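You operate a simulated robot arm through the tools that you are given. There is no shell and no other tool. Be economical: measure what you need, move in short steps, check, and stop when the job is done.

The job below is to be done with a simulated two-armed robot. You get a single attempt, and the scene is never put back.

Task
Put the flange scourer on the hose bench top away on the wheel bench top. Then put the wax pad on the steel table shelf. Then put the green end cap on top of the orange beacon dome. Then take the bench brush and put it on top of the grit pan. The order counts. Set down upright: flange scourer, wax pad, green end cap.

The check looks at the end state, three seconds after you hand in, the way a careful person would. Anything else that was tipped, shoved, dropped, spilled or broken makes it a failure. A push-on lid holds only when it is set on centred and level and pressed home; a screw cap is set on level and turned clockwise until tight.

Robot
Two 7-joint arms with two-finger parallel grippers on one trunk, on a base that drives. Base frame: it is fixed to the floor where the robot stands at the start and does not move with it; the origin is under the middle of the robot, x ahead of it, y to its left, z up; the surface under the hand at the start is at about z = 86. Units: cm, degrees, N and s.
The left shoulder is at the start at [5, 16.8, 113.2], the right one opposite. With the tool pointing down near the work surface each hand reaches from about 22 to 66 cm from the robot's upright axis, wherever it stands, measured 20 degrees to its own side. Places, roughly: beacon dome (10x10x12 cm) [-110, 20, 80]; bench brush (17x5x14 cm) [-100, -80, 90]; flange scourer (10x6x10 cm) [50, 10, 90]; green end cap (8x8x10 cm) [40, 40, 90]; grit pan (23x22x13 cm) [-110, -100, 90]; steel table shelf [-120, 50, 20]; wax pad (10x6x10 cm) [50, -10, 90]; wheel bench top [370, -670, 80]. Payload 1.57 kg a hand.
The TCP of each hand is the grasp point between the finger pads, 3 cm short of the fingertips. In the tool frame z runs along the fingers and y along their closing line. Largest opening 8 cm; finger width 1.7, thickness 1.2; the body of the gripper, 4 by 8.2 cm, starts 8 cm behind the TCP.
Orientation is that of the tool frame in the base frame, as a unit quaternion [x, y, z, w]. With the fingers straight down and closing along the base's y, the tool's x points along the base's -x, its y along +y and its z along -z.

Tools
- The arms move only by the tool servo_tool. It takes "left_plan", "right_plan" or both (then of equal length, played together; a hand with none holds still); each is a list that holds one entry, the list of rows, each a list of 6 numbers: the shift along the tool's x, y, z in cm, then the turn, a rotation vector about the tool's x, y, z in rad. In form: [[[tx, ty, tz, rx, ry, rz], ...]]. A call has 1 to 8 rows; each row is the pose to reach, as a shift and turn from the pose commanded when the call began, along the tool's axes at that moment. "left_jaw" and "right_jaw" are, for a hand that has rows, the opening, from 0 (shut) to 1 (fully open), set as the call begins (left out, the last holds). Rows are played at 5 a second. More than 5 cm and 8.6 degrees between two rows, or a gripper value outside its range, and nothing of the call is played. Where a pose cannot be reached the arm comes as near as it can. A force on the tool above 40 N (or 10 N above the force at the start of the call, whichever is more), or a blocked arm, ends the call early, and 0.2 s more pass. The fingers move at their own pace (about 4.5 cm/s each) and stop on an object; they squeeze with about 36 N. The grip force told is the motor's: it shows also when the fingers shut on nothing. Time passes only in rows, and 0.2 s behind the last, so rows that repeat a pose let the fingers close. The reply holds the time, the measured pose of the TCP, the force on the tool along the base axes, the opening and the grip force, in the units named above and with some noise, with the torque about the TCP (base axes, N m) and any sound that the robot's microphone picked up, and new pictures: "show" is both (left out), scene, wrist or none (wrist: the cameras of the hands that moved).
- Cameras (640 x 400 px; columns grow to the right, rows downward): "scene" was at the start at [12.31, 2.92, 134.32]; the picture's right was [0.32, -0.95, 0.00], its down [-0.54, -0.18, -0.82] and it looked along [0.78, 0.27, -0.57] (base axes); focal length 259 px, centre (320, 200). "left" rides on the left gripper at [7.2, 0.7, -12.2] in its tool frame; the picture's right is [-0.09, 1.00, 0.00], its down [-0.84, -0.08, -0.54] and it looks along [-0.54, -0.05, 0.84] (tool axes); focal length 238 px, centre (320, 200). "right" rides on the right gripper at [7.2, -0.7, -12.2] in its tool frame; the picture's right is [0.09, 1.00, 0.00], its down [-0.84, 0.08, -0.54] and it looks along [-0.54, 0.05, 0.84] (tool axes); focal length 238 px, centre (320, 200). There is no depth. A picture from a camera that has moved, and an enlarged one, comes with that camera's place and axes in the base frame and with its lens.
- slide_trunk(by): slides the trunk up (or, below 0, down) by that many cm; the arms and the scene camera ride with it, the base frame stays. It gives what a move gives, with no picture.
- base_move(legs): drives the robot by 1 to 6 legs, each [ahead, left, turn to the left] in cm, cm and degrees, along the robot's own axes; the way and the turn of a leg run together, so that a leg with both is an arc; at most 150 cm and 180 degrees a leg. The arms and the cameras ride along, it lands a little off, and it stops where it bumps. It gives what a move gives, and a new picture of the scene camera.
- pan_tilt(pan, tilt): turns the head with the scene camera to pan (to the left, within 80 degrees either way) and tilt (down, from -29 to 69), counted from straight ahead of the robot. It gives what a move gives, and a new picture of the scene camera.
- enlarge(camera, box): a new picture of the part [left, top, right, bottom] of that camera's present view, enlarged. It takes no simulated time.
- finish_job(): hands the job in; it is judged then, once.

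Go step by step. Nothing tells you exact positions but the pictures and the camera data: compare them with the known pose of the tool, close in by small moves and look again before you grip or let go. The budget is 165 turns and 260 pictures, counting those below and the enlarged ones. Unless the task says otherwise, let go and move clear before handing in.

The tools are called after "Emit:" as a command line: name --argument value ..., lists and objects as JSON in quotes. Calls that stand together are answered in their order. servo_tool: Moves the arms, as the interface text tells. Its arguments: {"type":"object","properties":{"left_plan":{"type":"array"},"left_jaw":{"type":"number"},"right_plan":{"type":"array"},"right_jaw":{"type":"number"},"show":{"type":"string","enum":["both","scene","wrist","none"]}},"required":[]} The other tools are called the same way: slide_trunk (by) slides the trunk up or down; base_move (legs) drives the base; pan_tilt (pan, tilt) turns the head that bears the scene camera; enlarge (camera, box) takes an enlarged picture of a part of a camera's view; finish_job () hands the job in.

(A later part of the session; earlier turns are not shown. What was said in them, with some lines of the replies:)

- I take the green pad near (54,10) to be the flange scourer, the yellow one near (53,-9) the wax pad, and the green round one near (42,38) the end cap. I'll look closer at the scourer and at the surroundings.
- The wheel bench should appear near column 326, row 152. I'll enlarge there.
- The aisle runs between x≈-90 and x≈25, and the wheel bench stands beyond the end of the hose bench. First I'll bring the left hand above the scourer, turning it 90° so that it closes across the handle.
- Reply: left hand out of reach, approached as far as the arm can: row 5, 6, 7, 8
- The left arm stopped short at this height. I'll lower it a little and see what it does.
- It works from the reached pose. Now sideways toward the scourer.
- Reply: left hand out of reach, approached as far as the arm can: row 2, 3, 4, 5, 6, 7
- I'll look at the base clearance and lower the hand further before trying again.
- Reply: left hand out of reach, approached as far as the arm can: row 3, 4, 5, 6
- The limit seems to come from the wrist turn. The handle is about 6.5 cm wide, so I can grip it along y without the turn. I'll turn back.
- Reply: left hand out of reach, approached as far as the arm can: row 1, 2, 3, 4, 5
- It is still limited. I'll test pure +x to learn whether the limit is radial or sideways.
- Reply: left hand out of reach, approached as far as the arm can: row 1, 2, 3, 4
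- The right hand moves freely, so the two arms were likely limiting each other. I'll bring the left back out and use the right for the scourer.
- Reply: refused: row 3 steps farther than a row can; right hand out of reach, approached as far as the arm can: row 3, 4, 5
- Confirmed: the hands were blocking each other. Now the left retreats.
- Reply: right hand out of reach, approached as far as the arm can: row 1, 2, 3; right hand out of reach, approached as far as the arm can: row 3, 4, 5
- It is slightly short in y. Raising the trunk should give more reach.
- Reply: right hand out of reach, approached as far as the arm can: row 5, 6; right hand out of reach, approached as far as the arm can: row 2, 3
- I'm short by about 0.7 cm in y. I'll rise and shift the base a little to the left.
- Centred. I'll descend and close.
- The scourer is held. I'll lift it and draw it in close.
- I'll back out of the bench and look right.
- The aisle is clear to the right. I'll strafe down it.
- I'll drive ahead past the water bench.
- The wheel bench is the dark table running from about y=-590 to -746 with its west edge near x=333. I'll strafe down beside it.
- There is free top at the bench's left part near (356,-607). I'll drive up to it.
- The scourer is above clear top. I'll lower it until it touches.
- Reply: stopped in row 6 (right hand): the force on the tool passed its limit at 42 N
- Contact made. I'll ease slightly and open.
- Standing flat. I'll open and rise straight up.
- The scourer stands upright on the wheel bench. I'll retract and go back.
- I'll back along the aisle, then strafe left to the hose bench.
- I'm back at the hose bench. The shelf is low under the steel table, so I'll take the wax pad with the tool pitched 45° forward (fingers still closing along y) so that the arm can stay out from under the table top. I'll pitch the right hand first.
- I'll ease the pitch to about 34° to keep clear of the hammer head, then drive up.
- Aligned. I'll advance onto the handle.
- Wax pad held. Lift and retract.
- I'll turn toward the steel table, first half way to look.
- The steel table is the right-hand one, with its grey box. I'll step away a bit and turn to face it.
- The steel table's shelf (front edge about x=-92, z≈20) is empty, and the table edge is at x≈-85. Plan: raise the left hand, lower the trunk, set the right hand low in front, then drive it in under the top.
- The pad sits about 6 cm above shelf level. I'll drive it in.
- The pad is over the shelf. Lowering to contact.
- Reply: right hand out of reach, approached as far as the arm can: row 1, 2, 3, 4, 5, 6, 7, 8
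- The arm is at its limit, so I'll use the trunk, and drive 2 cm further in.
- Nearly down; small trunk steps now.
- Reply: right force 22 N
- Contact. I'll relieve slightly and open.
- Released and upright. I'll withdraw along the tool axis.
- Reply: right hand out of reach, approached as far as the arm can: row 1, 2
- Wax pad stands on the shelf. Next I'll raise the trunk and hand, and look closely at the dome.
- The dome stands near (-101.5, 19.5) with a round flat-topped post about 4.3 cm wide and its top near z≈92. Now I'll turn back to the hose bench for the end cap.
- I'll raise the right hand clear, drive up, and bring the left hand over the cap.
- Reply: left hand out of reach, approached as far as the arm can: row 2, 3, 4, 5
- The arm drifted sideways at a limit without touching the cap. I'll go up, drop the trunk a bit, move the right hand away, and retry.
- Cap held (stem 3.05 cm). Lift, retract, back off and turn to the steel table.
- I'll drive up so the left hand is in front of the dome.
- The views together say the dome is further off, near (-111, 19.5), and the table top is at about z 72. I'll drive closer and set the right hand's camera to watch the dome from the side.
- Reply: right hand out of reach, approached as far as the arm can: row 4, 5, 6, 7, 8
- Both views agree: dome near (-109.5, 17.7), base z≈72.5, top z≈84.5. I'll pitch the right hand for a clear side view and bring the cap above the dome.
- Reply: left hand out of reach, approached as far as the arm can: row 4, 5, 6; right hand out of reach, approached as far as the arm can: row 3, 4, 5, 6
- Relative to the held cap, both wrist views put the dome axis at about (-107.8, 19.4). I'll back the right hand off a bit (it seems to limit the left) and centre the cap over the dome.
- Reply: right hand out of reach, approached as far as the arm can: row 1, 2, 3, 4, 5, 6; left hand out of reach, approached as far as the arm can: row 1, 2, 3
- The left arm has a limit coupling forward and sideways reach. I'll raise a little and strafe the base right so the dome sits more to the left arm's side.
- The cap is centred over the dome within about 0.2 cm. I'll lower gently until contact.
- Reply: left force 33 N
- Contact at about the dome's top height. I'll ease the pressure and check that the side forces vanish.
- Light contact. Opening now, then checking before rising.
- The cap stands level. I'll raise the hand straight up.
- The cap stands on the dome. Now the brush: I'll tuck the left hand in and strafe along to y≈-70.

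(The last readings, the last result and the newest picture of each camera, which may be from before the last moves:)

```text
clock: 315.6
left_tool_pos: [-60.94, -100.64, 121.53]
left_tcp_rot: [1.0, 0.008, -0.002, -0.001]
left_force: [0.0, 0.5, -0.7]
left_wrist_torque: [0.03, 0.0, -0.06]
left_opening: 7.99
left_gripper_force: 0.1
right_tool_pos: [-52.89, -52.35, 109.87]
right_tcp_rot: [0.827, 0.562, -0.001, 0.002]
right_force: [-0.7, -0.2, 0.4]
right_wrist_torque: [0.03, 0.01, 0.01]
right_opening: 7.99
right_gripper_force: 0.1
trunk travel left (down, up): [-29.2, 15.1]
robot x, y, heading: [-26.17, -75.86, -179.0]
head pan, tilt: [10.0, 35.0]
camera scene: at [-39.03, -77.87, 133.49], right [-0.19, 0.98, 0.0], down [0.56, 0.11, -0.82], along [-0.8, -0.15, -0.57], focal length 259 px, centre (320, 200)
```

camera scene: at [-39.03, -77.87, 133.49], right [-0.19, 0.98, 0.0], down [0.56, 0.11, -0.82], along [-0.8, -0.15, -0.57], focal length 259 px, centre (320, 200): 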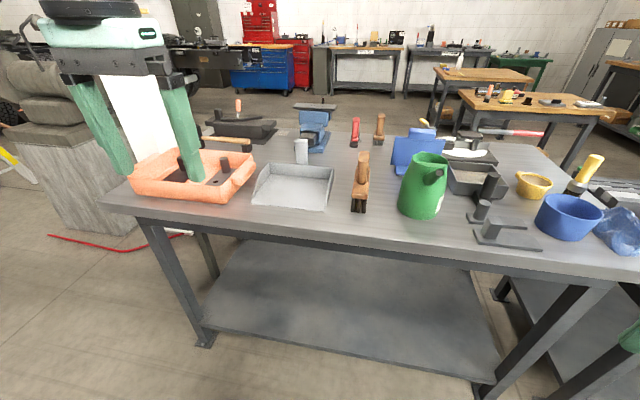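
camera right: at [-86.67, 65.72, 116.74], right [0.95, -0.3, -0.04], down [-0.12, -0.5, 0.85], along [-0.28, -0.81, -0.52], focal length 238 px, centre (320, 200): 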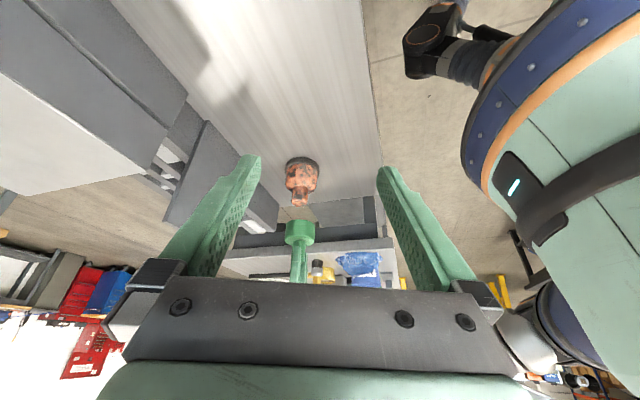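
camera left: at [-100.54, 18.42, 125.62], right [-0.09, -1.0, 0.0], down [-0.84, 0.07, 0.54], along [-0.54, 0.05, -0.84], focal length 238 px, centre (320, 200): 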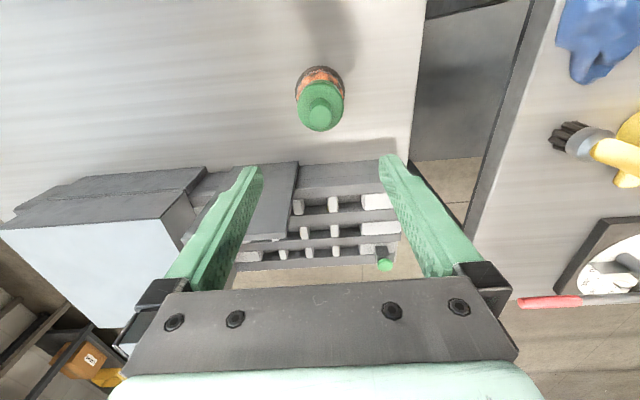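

Emit:
enlarge --camera "scene" --box '[230, 110, 450, 230]'

```text
2.91 times, centred on (340, 170) of scene
camera zoom: at [-39.03, -77.87, 133.49], right [-0.19, 0.98, 0.0], down [0.56, 0.11, -0.82], along [-0.8, -0.15, -0.57], focal length 753 px, centre (262, 287)
```

zoom: 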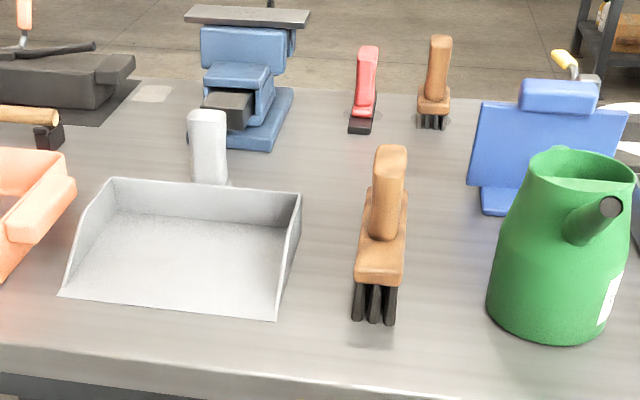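

The bench brush is the front wooden one (block along x, upright handle near (-111,-77.6)), and the grit pan is the pale dustpan to its left. I'll turn the right hand straight again and drive up with it.

Emit:
servo_tool --right_plan '[[[0, 0, -1, 0, 0, 0.149], [0, 0, -2, 0, 0, 0.298], [0, 0, -3, 0, 0, 0.447], [0, 0, -4, 0, 0, 0.596], [0, 0, -5, 0, 0, 0.745], [0, 0, -6, 0, 0, 0.894], [0, 0, -6, 0, 0, 1.043], [0, 0, -6, 0, 0, 1.185]]]' --show "none"

Emit:
base_move --legs '[[0, 16, -1], [26, 0, 0]]'

Emit:
enlarge --camera "right" --box '[0, 0, 640, 400]'

```text
clock: 317.4
left_tool_pos: [-60.96, -100.62, 121.52]
left_tcp_rot: [1.0, 0.009, -0.001, -0.001]
left_force: [-0.1, -0.2, -0.4]
left_wrist_torque: [-0.01, 0.0, 0.0]
left_opening: 8.0
left_gripper_force: 0.0
right_tool_pos: [-52.74, -52.29, 116.03]
right_tcp_rot: [1.0, 0.003, 0.0, 0.002]
right_force: [0.3, 0.1, 0.1]
right_wrist_torque: [-0.05, 0.01, 0.03]
right_opening: 8.01
right_gripper_force: 0.1
trunk travel left (down, up): [-29.2, 15.1]
robot x, y, heading: [-26.11, -75.92, -179.4]
head pan, tilt: [10.0, 35.0]
```

```text
clock: 320.9
left_tool_pos: [-86.76, -116.07, 121.39]
left_tcp_rot: [1.0, -0.001, -0.001, 0.0]
left_force: [0.2, -0.1, -0.2]
left_wrist_torque: [-0.02, -0.03, -0.02]
left_opening: 8.0
left_gripper_force: 0.0
right_tool_pos: [-77.72, -67.86, 115.96]
right_tcp_rot: [1.0, -0.005, 0.0, 0.001]
right_force: [0.3, -0.2, -0.8]
right_wrist_torque: [0.01, -0.03, 0.0]
right_opening: 8.01
right_gripper_force: 0.0
trunk travel left (down, up): [-29.2, 15.1]
robot x, y, heading: [-52.0, -92.0, 180.2]
head pan, tilt: [10.0, 35.0]
camera scene: at [-64.46, -93.72, 133.48], right [-0.17, 0.99, 0.0], down [0.57, 0.1, -0.82], along [-0.81, -0.14, -0.57], focal length 259 px, centre (320, 200)
```

scene: 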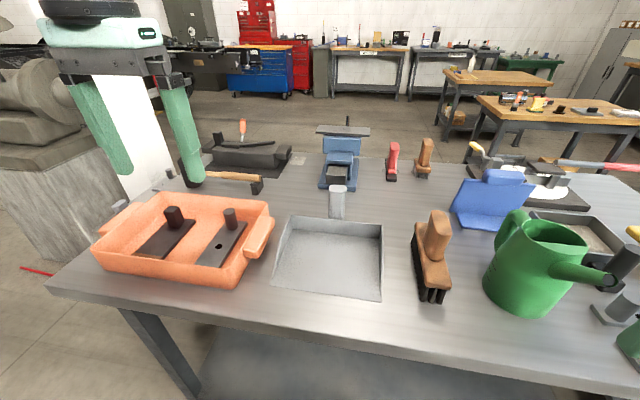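

```text
1.00 times, centred on (320, 200) of right (not enlarged: the box is as wide or as high as the picture)
camera zoom: at [-70.51, -67.3, 128.29], right [0.08, -1.0, 0.0], down [-0.84, -0.07, 0.54], along [-0.54, -0.05, -0.84], focal length 238 px, centre (320, 200)
```

zoom: 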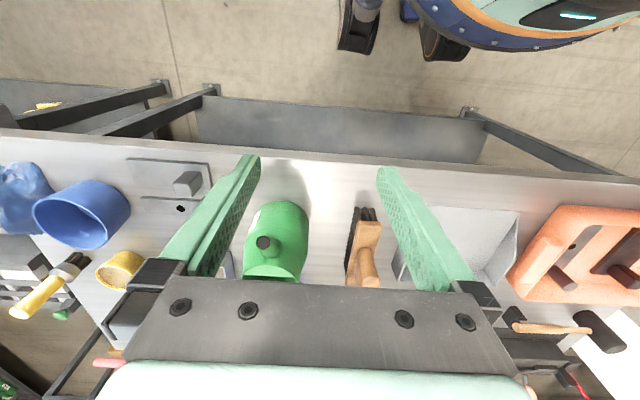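

Emit:
servo_tool --right_plan '[[[-3, 2, 0, 0, 0, 0], [-6, 4, 0, 0, 0, 0], [-9, 6, 0.5, 0, 0, 0], [-12, 8, 1, 0, 0, 0], [-15, 10, 1.5, 0, 0, 0], [-18, 10.1, 2, 0, 0, 0], [-21, 10.1, 2.5, 0, 0, 0], [-21, 10.1, 2.5, 0, 0, 0]]]' --show "both"

```text
clock: 322.7
left_tool_pos: [-86.64, -116.03, 121.52]
left_tcp_rot: [1.0, -0.001, -0.001, -0.001]
left_force: [1.1, 0.0, 0.2]
left_wrist_torque: [-0.01, 0.02, 0.01]
left_opening: 7.98
left_gripper_force: 0.1
right_tool_pos: [-98.48, -77.93, 113.37]
right_tcp_rot: [1.0, -0.004, 0.0, 0.002]
right_force: [0.6, -0.5, -1.0]
right_wrist_torque: [0.0, 0.03, -0.01]
right_opening: 7.99
right_gripper_force: 0.0
trunk travel left (down, up): [-29.2, 15.1]
robot x, y, heading: [-51.3, -92.1, 179.9]
head pan, tilt: [10.0, 35.0]
camera scene: at [-64.37, -93.71, 133.49], right [-0.17, 0.99, 0.0], down [0.56, 0.1, -0.82], along [-0.81, -0.14, -0.57], focal length 259 px, centre (320, 200)
camera right: at [-91.37, -77.26, 125.71], right [0.08, -1.0, 0.0], down [-0.84, -0.07, 0.54], along [-0.54, -0.05, -0.84], focal length 238 px, centre (320, 200)
```

scene: 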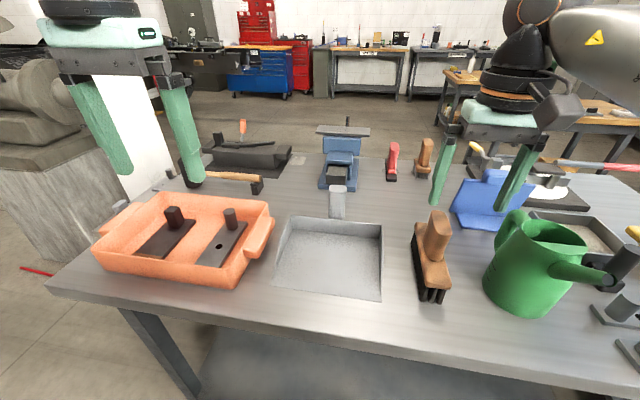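
right: 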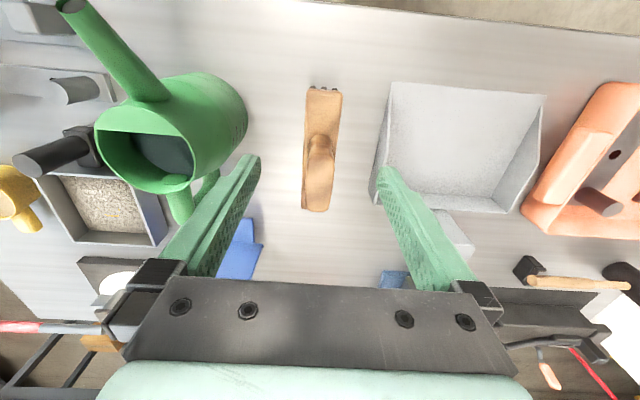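

Emit:
enlarge --camera "right" --box '[240, 80, 400, 220]'

```text
2.86 times, centred on (320, 150) of right
camera zoom: at [-91.37, -77.26, 125.71], right [0.08, -1.0, 0.0], down [-0.84, -0.07, 0.54], along [-0.54, -0.05, -0.84], focal length 681 px, centre (320, 343)
```

zoom: 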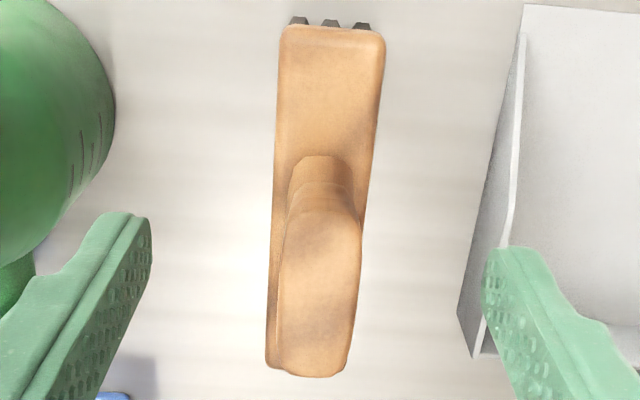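

Emit:
servo_tool --right_plan '[[[-3, 0.2, 2, 0, 0, 0], [-6.3, 0.45, 4, 0, 0, 0], [-6.3, 0.45, 6, 0, 0, 0], [-6.3, 0.45, 7.5, 0, 0, 0], [-6.3, 0.45, 7.5, 0, 0, 0]]]' --show "both"

```text
clock: 323.9
left_tool_pos: [-86.81, -116.11, 121.59]
left_tcp_rot: [1.0, -0.002, -0.001, -0.001]
left_force: [-0.6, 0.5, 0.8]
left_wrist_torque: [0.01, -0.02, 0.02]
left_opening: 7.99
left_gripper_force: 0.0
right_tool_pos: [-104.92, -78.14, 105.91]
right_tcp_rot: [1.0, -0.004, 0.0, 0.001]
right_force: [-0.1, 0.0, 0.9]
right_wrist_torque: [0.03, 0.0, -0.02]
right_opening: 8.0
right_gripper_force: 0.2
trunk travel left (down, up): [-29.2, 15.1]
robot x, y, heading: [-51.45, -92.21, 179.8]
head pan, tilt: [10.0, 35.0]
camera scene: at [-64.39, -93.71, 133.49], right [-0.17, 0.99, 0.0], down [0.56, 0.1, -0.82], along [-0.81, -0.14, -0.57], focal length 259 px, centre (320, 200)
camera right: at [-97.69, -77.63, 118.28], right [0.08, -1.0, 0.0], down [-0.84, -0.07, 0.54], along [-0.54, -0.05, -0.84], focal length 238 px, centre (320, 200)
```

scene: 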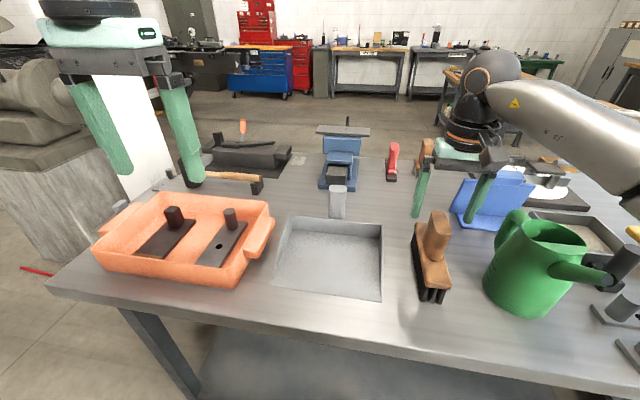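
right: 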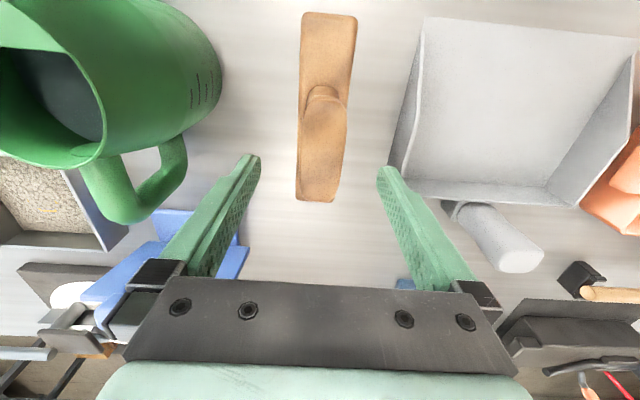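

Emit:
servo_tool --right_plan '[[[0.1, 0.2, 2, 0, 0, 0], [0.1, 0.2, 4, 0, 0, 0], [0.1, 0.2, 5.5, 0, 0, 0], [0.1, 0.2, 6.5, 0, 0, 0], [0.1, 0.2, 6.5, 0, 0, 0]]]' --show "both"

Emit:
enlarge --camera "scene" --box '[380, 160, 540, 320]'

```text
clock: 325.1
left_tool_pos: [-86.83, -116.15, 121.49]
left_tcp_rot: [1.0, 0.0, -0.001, 0.0]
left_force: [-0.3, 0.4, -0.6]
left_wrist_torque: [0.01, 0.01, 0.0]
left_opening: 8.01
left_gripper_force: 0.0
right_tool_pos: [-104.94, -78.57, 99.62]
right_tcp_rot: [1.0, -0.004, 0.0, 0.001]
right_force: [0.0, -0.2, 0.1]
right_wrist_torque: [-0.06, -0.01, 0.02]
right_opening: 8.0
right_gripper_force: 0.0
trunk travel left (down, up): [-29.2, 15.1]
robot x, y, heading: [-51.71, -92.57, 179.9]
head pan, tilt: [10.0, 35.0]
camera scene: at [-64.39, -93.72, 133.49], right [-0.17, 0.99, 0.0], down [0.57, 0.1, -0.82], along [-0.81, -0.14, -0.57], focal length 259 px, centre (320, 200)
camera right: at [-97.7, -77.98, 111.83], right [0.08, -1.0, 0.0], down [-0.84, -0.07, 0.54], along [-0.54, -0.05, -0.84], focal length 238 px, centre (320, 200)
```

scene: 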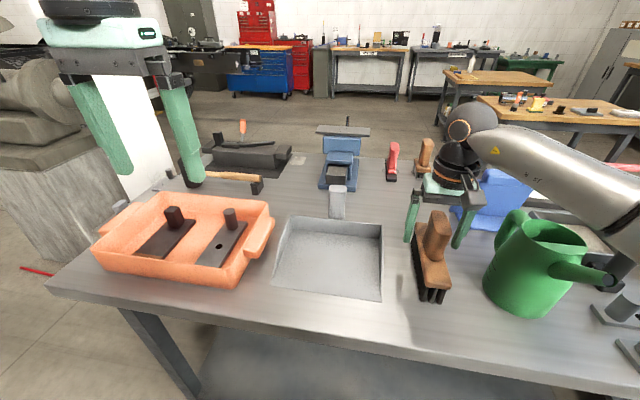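
right: 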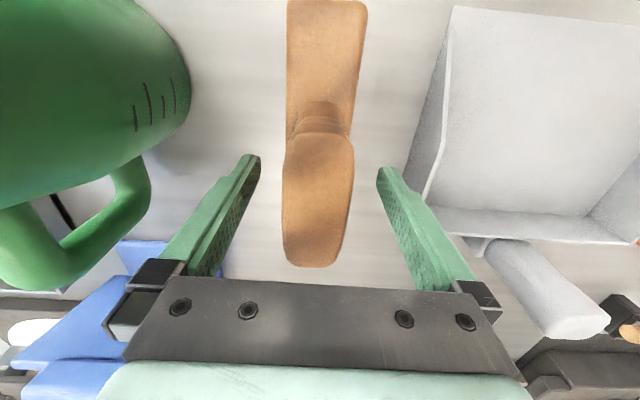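

```text
2.50 times, centred on (460, 240) of scene
camera zoom: at [-64.39, -93.72, 133.49], right [-0.17, 0.99, 0.0], down [0.57, 0.1, -0.82], along [-0.81, -0.14, -0.57], focal length 647 px, centre (-30, 100)
```

zoom: 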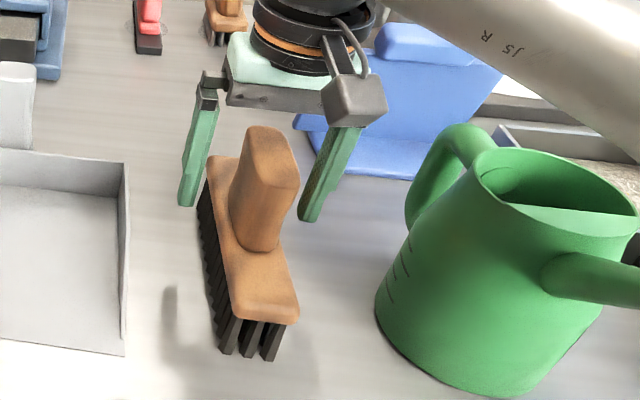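

Fingers straddle the handle. Closing and lifting a little.

Emit:
servo_tool --right_plan '[[[0, 0, 0.5, 0, 0, 0], [0, 0, 0.5, 0, 0, 0], [0, 0, 0.5, 0, 0, 0], [0, 0, 0.5, 0, 0, 0], [0, 0, -1, 0, 0, 0], [0, 0, -3, 0, 0, 0], [0, 0, -3, 0, 0, 0]]]' --right_jaw 0 --show "both"

```text
clock: 326.7
left_tool_pos: [-86.8, -116.04, 121.48]
left_tcp_rot: [1.0, -0.001, -0.001, 0.0]
left_force: [-0.6, -0.9, -0.1]
left_wrist_torque: [0.02, 0.0, -0.01]
left_opening: 8.0
left_gripper_force: 0.0
right_tool_pos: [-104.96, -78.5, 102.38]
right_tcp_rot: [1.0, -0.005, 0.0, 0.002]
right_force: [0.2, 0.2, -3.7]
right_wrist_torque: [0.0, 0.05, 0.03]
right_opening: 4.37
right_gripper_force: 36.1
trunk travel left (down, up): [-29.2, 15.1]
robot x, y, heading: [-51.84, -92.18, 179.7]
head pan, tilt: [10.0, 35.0]
camera scene: at [-64.43, -93.7, 133.48], right [-0.17, 0.99, 0.0], down [0.57, 0.1, -0.82], along [-0.81, -0.14, -0.57], focal length 259 px, centre (320, 200)
camera right: at [-97.69, -77.85, 114.74], right [0.08, -1.0, 0.0], down [-0.84, -0.07, 0.54], along [-0.54, -0.05, -0.84], focal length 238 px, centre (320, 200)
```

scene: 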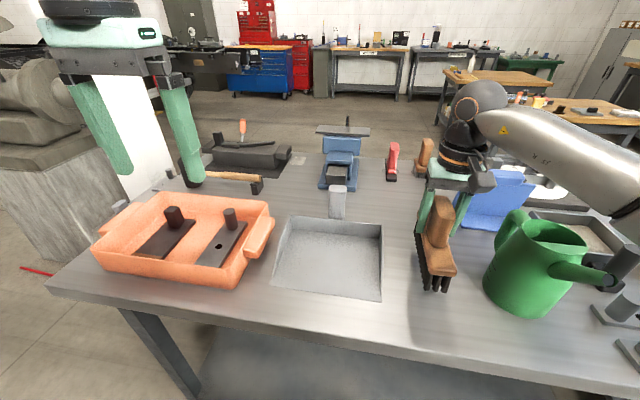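
right: 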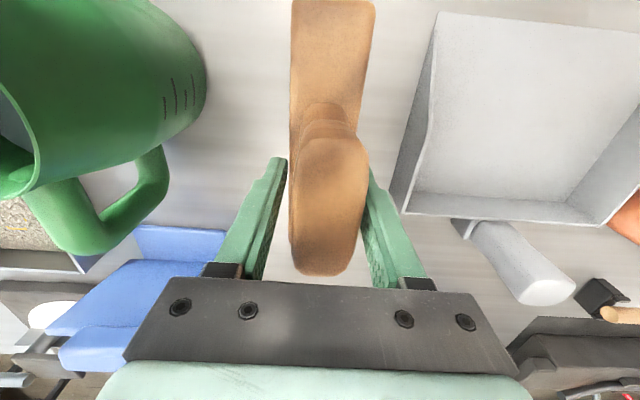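

Brush held level. I'll lift it above the pan's handle height and strafe left 21 cm over the pan.

Emit:
servo_tool --right_plan '[[[0, 0, -3, 0, 0, 0], [0, 0, -6, 0, 0, 0], [0, 0, -9, 0, 0, 0], [1, 0, -11, 0, 0, 0]]]' --show "none"

Emit:
base_move --legs '[[0, 21, 0]]'

Emit:
enlarge --camera "right" --box '[0, 0, 640, 400]'

```text
clock: 327.7
left_tool_pos: [-86.79, -116.09, 121.48]
left_tcp_rot: [1.0, -0.001, -0.001, -0.001]
left_force: [0.1, -0.4, -0.3]
left_wrist_torque: [0.01, 0.03, -0.01]
left_opening: 7.98
left_gripper_force: 0.2
right_tool_pos: [-103.77, -78.39, 113.53]
right_tcp_rot: [1.0, -0.004, 0.0, 0.003]
right_force: [-0.1, -0.2, -2.8]
right_wrist_torque: [0.03, 0.04, -0.01]
right_opening: 4.37
right_gripper_force: 35.7
trunk travel left (down, up): [-29.2, 15.1]
robot x, y, heading: [-51.54, -92.22, 180.1]
head pan, tilt: [10.0, 35.0]
```

```text
clock: 330.2
left_tool_pos: [-86.81, -137.05, 121.45]
left_tcp_rot: [1.0, -0.001, -0.001, -0.001]
left_force: [1.2, -1.1, -0.3]
left_wrist_torque: [0.03, 0.02, 0.0]
left_opening: 7.98
left_gripper_force: 0.1
right_tool_pos: [-103.96, -99.44, 113.48]
right_tcp_rot: [1.0, -0.004, 0.0, 0.001]
right_force: [-0.2, 0.2, -3.8]
right_wrist_torque: [-0.01, 0.06, 0.01]
right_opening: 4.35
right_gripper_force: 35.3
trunk travel left (down, up): [-29.2, 15.1]
robot x, y, heading: [-51.61, -113.25, 180.0]
head pan, tilt: [10.0, 35.0]
camera scene: at [-64.47, -114.67, 133.48], right [-0.17, 0.99, 0.0], down [0.57, 0.1, -0.82], along [-0.81, -0.14, -0.57], focal length 259 px, centre (320, 200)
```

scene: 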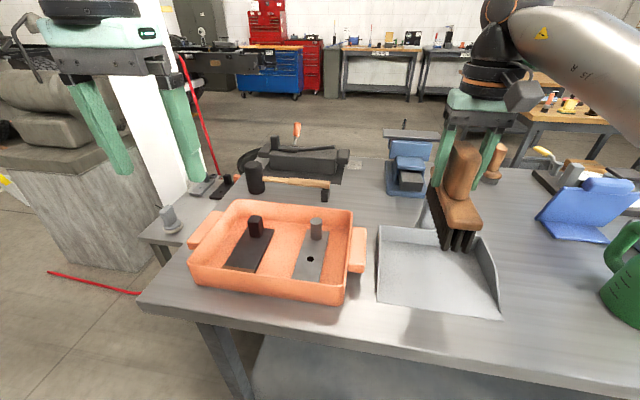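

```text
1.00 times, centred on (320, 200) of right (not enlarged: the box is as wide or as high as the picture)
camera zoom: at [-96.77, -98.81, 125.78], right [0.08, -1.0, 0.0], down [-0.84, -0.07, 0.54], along [-0.54, -0.05, -0.84], focal length 238 px, centre (320, 200)
```

zoom: 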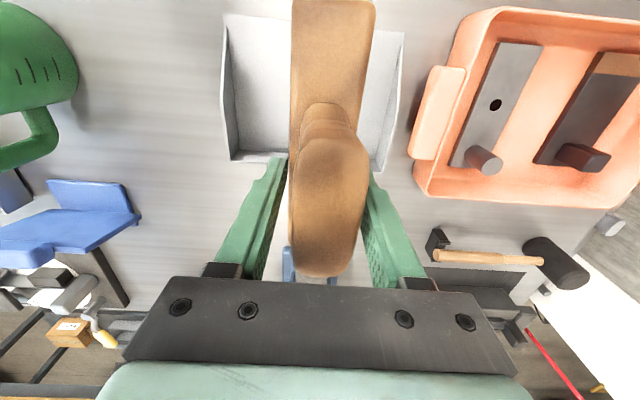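

Pan centre is near y≈-98.2 with its back wall at x≈-112. I'll shift slightly and lower the brush.

Emit:
servo_tool --right_plan '[[[0.7, -0.6, 0, 0, 0, 0], [1.35, -1.2, 1, 0, 0, 0], [1.35, -1.2, 4, 0, 0, 0], [1.35, -1.2, 7, 0, 0, 0], [1.35, -1.2, 8.5, 0, 0, 0], [1.35, -1.2, 8.5, 0, 0, 0]]]' --show "both"

Emit:
enlarge --camera "scene" --box '[360, 170, 540, 330]'

```text
clock: 331.6
left_tool_pos: [-86.82, -137.08, 121.49]
left_tcp_rot: [1.0, 0.0, -0.001, 0.0]
left_force: [-0.4, 0.0, 0.0]
left_wrist_torque: [0.01, 0.01, -0.01]
left_opening: 7.97
left_gripper_force: 0.1
right_tool_pos: [-102.5, -98.42, 104.97]
right_tcp_rot: [1.0, -0.004, 0.0, 0.002]
right_force: [1.4, 0.8, -4.0]
right_wrist_torque: [0.0, 0.02, 0.0]
right_opening: 4.35
right_gripper_force: 36.3
trunk travel left (down, up): [-29.2, 15.1]
robot x, y, heading: [-51.83, -113.4, 180.3]
head pan, tilt: [10.0, 35.0]
camera scene: at [-64.46, -114.64, 133.48], right [-0.17, 0.99, 0.0], down [0.57, 0.1, -0.82], along [-0.81, -0.14, -0.57], focal length 259 px, centre (320, 200)
camera right: at [-95.3, -97.78, 117.21], right [0.08, -1.0, 0.0], down [-0.84, -0.07, 0.54], along [-0.54, -0.05, -0.84], focal length 238 px, centre (320, 200)
```

scene: 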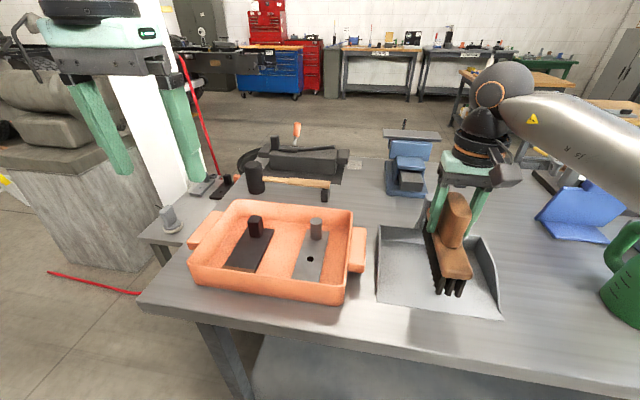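
right: 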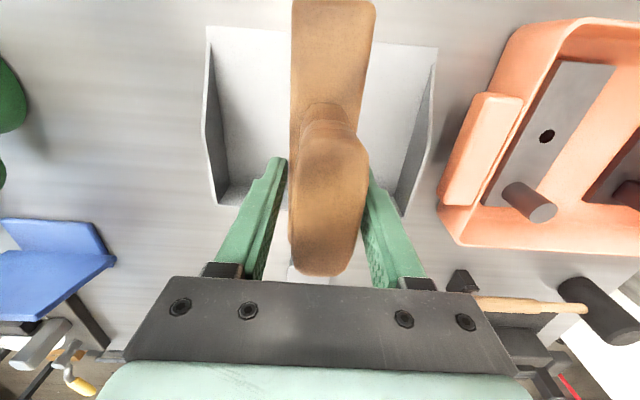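

```text
2.50 times, centred on (450, 250) of scene
camera zoom: at [-64.46, -114.64, 133.48], right [-0.17, 0.99, 0.0], down [0.57, 0.1, -0.82], along [-0.81, -0.14, -0.57], focal length 647 px, centre (-5, 75)
```

zoom: 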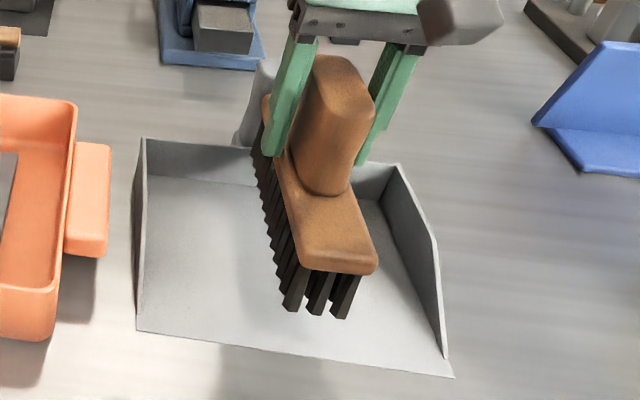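

Emit:
servo_tool --right_plan '[[[0.3, 0, 1.5, 0, 0, 0], [0.3, 0, 3, 0, 0, 0], [0.3, 0, 4, 0, 0, 0], [0.3, 0, 4.4, 0, 0, 0], [0.3, 0, 4.7, 0, 0, 0], [0.3, 0, 5, 0, 0, 0], [0.3, 0, 5.3, 0, 0, 0], [0.3, 0, 5.6, 0, 0, 0]]]' --show "both"

Emit:
enlarge --camera "scene" --box '[360, 170, 540, 330]'

```text
clock: 333.4
left_tool_pos: [-86.58, -137.07, 121.57]
left_tcp_rot: [1.0, 0.001, -0.002, -0.001]
left_force: [0.5, 0.2, -0.4]
left_wrist_torque: [0.0, 0.02, -0.01]
left_opening: 7.98
left_gripper_force: 0.0
right_tool_pos: [-102.26, -98.28, 99.57]
right_tcp_rot: [1.0, -0.005, 0.0, 0.002]
right_force: [0.0, 0.2, 6.5]
right_wrist_torque: [-0.16, -0.33, 0.01]
right_opening: 4.38
right_gripper_force: 36.0
trunk travel left (down, up): [-29.2, 15.1]
robot x, y, heading: [-51.89, -113.29, 179.7]
head pan, tilt: [10.0, 35.0]
camera scene: at [-64.4, -114.66, 133.51], right [-0.17, 0.99, 0.0], down [0.56, 0.1, -0.82], along [-0.81, -0.14, -0.57], focal length 259 px, centre (320, 200)
camera right: at [-94.94, -97.71, 111.81], right [0.08, -1.0, 0.01], down [-0.84, -0.07, 0.54], along [-0.54, -0.05, -0.84], focal length 238 px, centre (320, 200)
```

scene: 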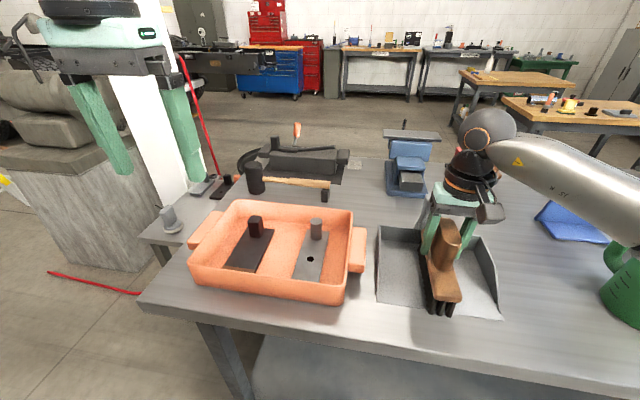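
right: 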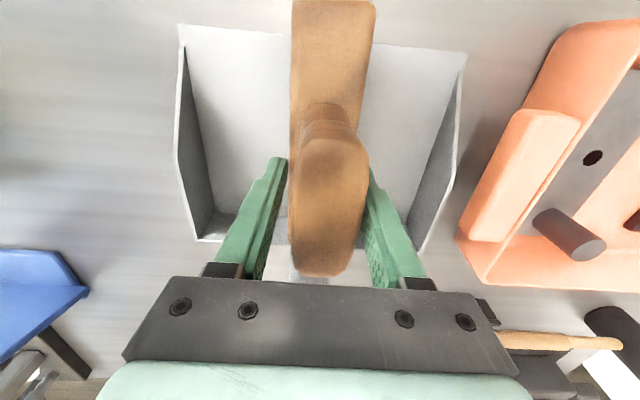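

```text
2.50 times, centred on (450, 250) of scene
camera zoom: at [-64.4, -114.66, 133.51], right [-0.17, 0.99, 0.0], down [0.56, 0.1, -0.82], along [-0.81, -0.14, -0.57], focal length 647 px, centre (-5, 75)
```

zoom: 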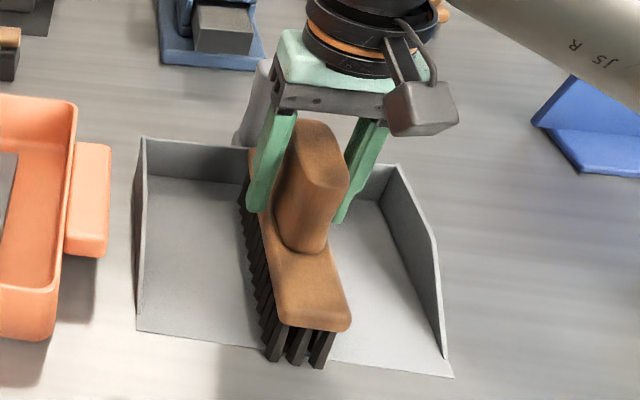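

The brush rests on the pan floor. I'll ease, open, and rise.

Emit:
servo_tool --right_plan '[[[0, 0, -0.1, 0, 0, 0], [0, 0, -0.1, 0, 0, 0]]]' --show "none"

Emit:
servo_tool --right_plan '[[[0, 0, 0, 0, 0, 0], [0, 0, 0, 0, 0, 0], [0, 0, 0, 0, 0, 0], [0, 0, 0, 0, 0, 0]]]' --right_jaw 1 --show "scene"

```text
clock: 334.0
left_tool_pos: [-86.78, -137.03, 121.41]
left_tcp_rot: [1.0, -0.001, -0.001, 0.0]
left_force: [-0.8, 0.2, 0.1]
left_wrist_torque: [0.0, -0.02, 0.02]
left_opening: 8.02
left_gripper_force: 0.1
right_tool_pos: [-102.1, -98.29, 99.46]
right_tcp_rot: [1.0, -0.005, 0.0, 0.003]
right_force: [-1.1, -0.1, 4.4]
right_wrist_torque: [-0.22, -0.19, -0.02]
right_opening: 4.33
right_gripper_force: 35.9
trunk travel left (down, up): [-29.2, 15.1]
robot x, y, heading: [-51.78, -113.73, 179.8]
head pan, tilt: [10.0, 35.0]
```

```text
clock: 335.0
left_tool_pos: [-86.75, -137.11, 121.52]
left_tcp_rot: [1.0, 0.0, -0.001, -0.001]
left_force: [-0.7, 0.9, 0.1]
left_wrist_torque: [-0.02, 0.02, 0.0]
left_opening: 8.02
left_gripper_force: 0.1
right_tool_pos: [-102.22, -98.41, 99.49]
right_tcp_rot: [1.0, -0.005, 0.0, 0.001]
right_force: [0.0, 0.2, -0.5]
right_wrist_torque: [-0.01, -0.01, -0.02]
right_opening: 7.99
right_gripper_force: 0.0
trunk travel left (down, up): [-29.2, 15.1]
robot x, y, heading: [-51.79, -113.25, 179.9]
head pan, tilt: [10.0, 35.0]
camera scene: at [-64.43, -114.65, 133.49], right [-0.17, 0.99, 0.0], down [0.56, 0.1, -0.82], along [-0.81, -0.14, -0.57], focal length 259 px, centre (320, 200)
```

scene: 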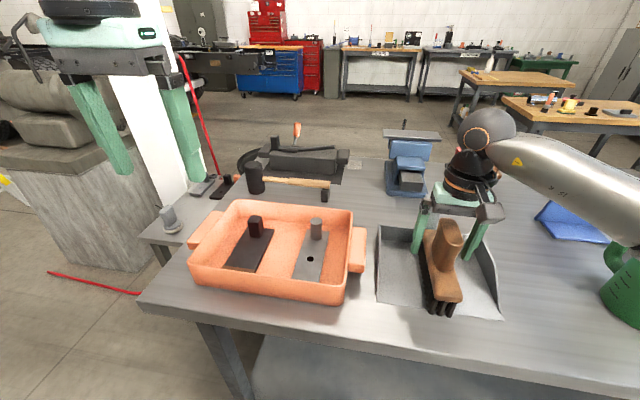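

Emit:
servo_tool --right_plan '[[[0, 0, -2, 0, 0, 0], [0, 0, -5, 0, 0, 0], [0, 0, -9, 0, 0, 0], [0, 0, -13, 0, 0, 0], [4, 0, -15, 0, 0, 0], [8, 0, -16, 0, 0, 0]]]' --show "both"

Emit:
enlarge --camera "scene" --box '[360, 170, 540, 330]'

```text
clock: 336.4
left_tool_pos: [-86.76, -137.11, 121.56]
left_tcp_rot: [1.0, 0.0, -0.001, 0.0]
left_force: [0.2, 0.7, -0.3]
left_wrist_torque: [0.0, 0.02, -0.01]
left_opening: 8.0
left_gripper_force: 0.1
right_tool_pos: [-93.94, -98.35, 115.65]
right_tcp_rot: [1.0, -0.005, 0.001, 0.001]
right_force: [-0.1, -0.7, 0.6]
right_wrist_torque: [-0.02, 0.04, -0.02]
right_opening: 7.98
right_gripper_force: 0.0
trunk travel left (down, up): [-29.2, 15.1]
robot x, y, heading: [-51.67, -113.37, 179.8]
head pan, tilt: [10.0, 35.0]
camera scene: at [-64.38, -114.65, 133.49], right [-0.17, 0.99, 0.0], down [0.56, 0.1, -0.82], along [-0.81, -0.14, -0.57], focal length 259 px, centre (320, 200)
camera right: at [-86.78, -97.77, 127.89], right [0.08, -1.0, 0.0], down [-0.84, -0.07, 0.54], along [-0.54, -0.05, -0.84], focal length 238 px, centre (320, 200)
```

scene: 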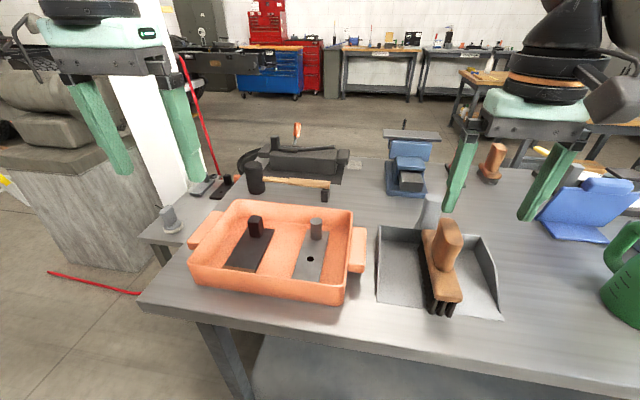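
right: 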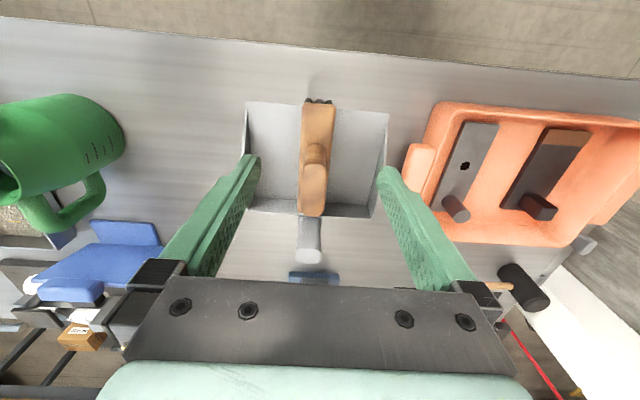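

```text
2.50 times, centred on (450, 250) of scene
camera zoom: at [-64.38, -114.65, 133.49], right [-0.17, 0.99, 0.0], down [0.56, 0.1, -0.82], along [-0.81, -0.14, -0.57], focal length 647 px, centre (-5, 75)
```

zoom: 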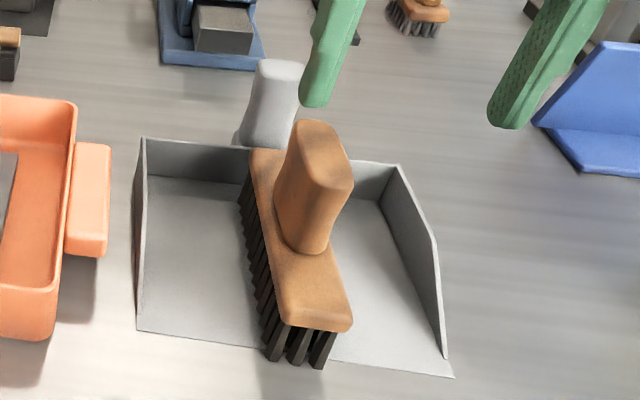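

The brush sits stably in the pan. I'll back off and do a last check of the cap and the wax pad.

Emit:
base_move --legs '[[-25, 0, 0], [0, -60, 0]]'

Emit:
pan_tilt --pan -40 --tilt 35

```text
clock: 343.5
left_tool_pos: [-61.46, -78.01, 121.45]
left_tcp_rot: [1.0, 0.002, -0.001, -0.001]
left_force: [0.1, 0.1, -0.1]
left_wrist_torque: [0.03, 0.02, -0.01]
left_opening: 8.0
left_gripper_force: 0.1
right_tool_pos: [-68.97, -39.43, 115.63]
right_tcp_rot: [1.0, -0.002, 0.0, 0.001]
right_force: [-0.4, -0.2, 0.4]
right_wrist_torque: [-0.01, 0.03, 0.0]
right_opening: 7.99
right_gripper_force: 0.2
trunk travel left (down, up): [-29.2, 15.1]
robot x, y, heading: [-26.38, -53.73, -179.8]
head pan, tilt: [10.0, 35.0]
camera scene: at [-39.28, -55.58, 133.49], right [-0.18, 0.98, 0.0], down [0.56, 0.1, -0.82], along [-0.81, -0.14, -0.57], focal length 259 px, centre (320, 200)
```

scene: 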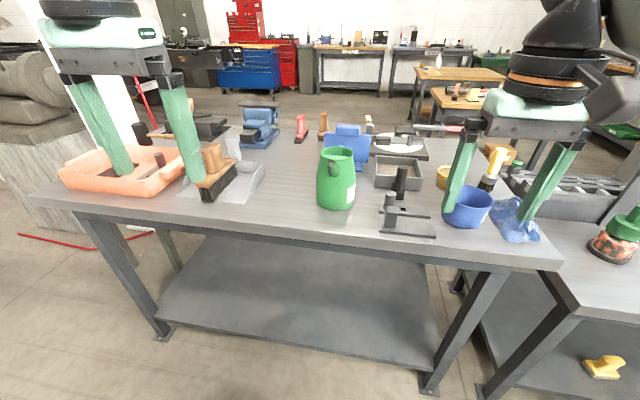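

```text
clock: 344.7
left_tool_pos: [-61.5, -78.01, 121.5]
left_tcp_rot: [1.0, 0.002, -0.001, 0.0]
left_force: [0.3, -0.5, 0.8]
left_wrist_torque: [-0.02, -0.01, -0.03]
left_opening: 8.01
left_gripper_force: 0.0
right_tool_pos: [-69.0, -39.53, 115.56]
right_tcp_rot: [1.0, -0.003, 0.0, 0.002]
right_force: [0.9, 0.4, 0.3]
right_wrist_torque: [0.01, 0.03, -0.02]
right_opening: 8.0
right_gripper_force: 0.1
trunk travel left (down, up): [-29.2, 15.1]
robot x, y, heading: [-26.53, -53.89, -179.6]
head pan, tilt: [-40.0, 35.0]
camera scene: at [-37.38, -48.4, 133.49], right [0.64, 0.77, 0.0], down [0.44, -0.37, -0.82], along [-0.63, 0.52, -0.57], focal length 259 px, centre (320, 200)
```

scene: 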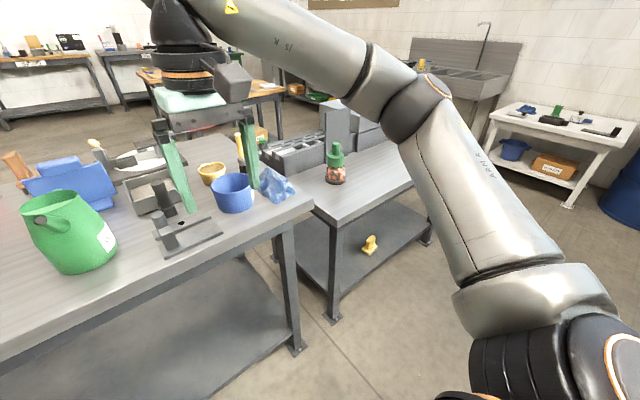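

All four are in place: the cap is upright on the dome, the wax pad is on the shelf, the brush is in the pan and the scourer is on the wheel bench. Both hands are clear, so I'm handing in.

Emit:
finish_job

```text
The job is handed in.
```

I put all four things in place, in the order you asked, and handed the job in. No result came back with the hand-in.

- **Flange scourer:** it stands upright on the wheel bench top. I saw it upright after letting go but did not go back for a second look.
- **Wax pad:** it stands upright on the steel table shelf, about 5 cm in from the front edge.
- **Green end cap:** it rests upright and level on top of the orange beacon dome. I only set it down there; it did not press or screw on.
- **Bench brush:** it sits on its bristles in the grit pan, with the front bristles about 1 cm over the pan's open front edge.

I saw nothing else tipped or moved, and both hands were open and clear when I handed in.
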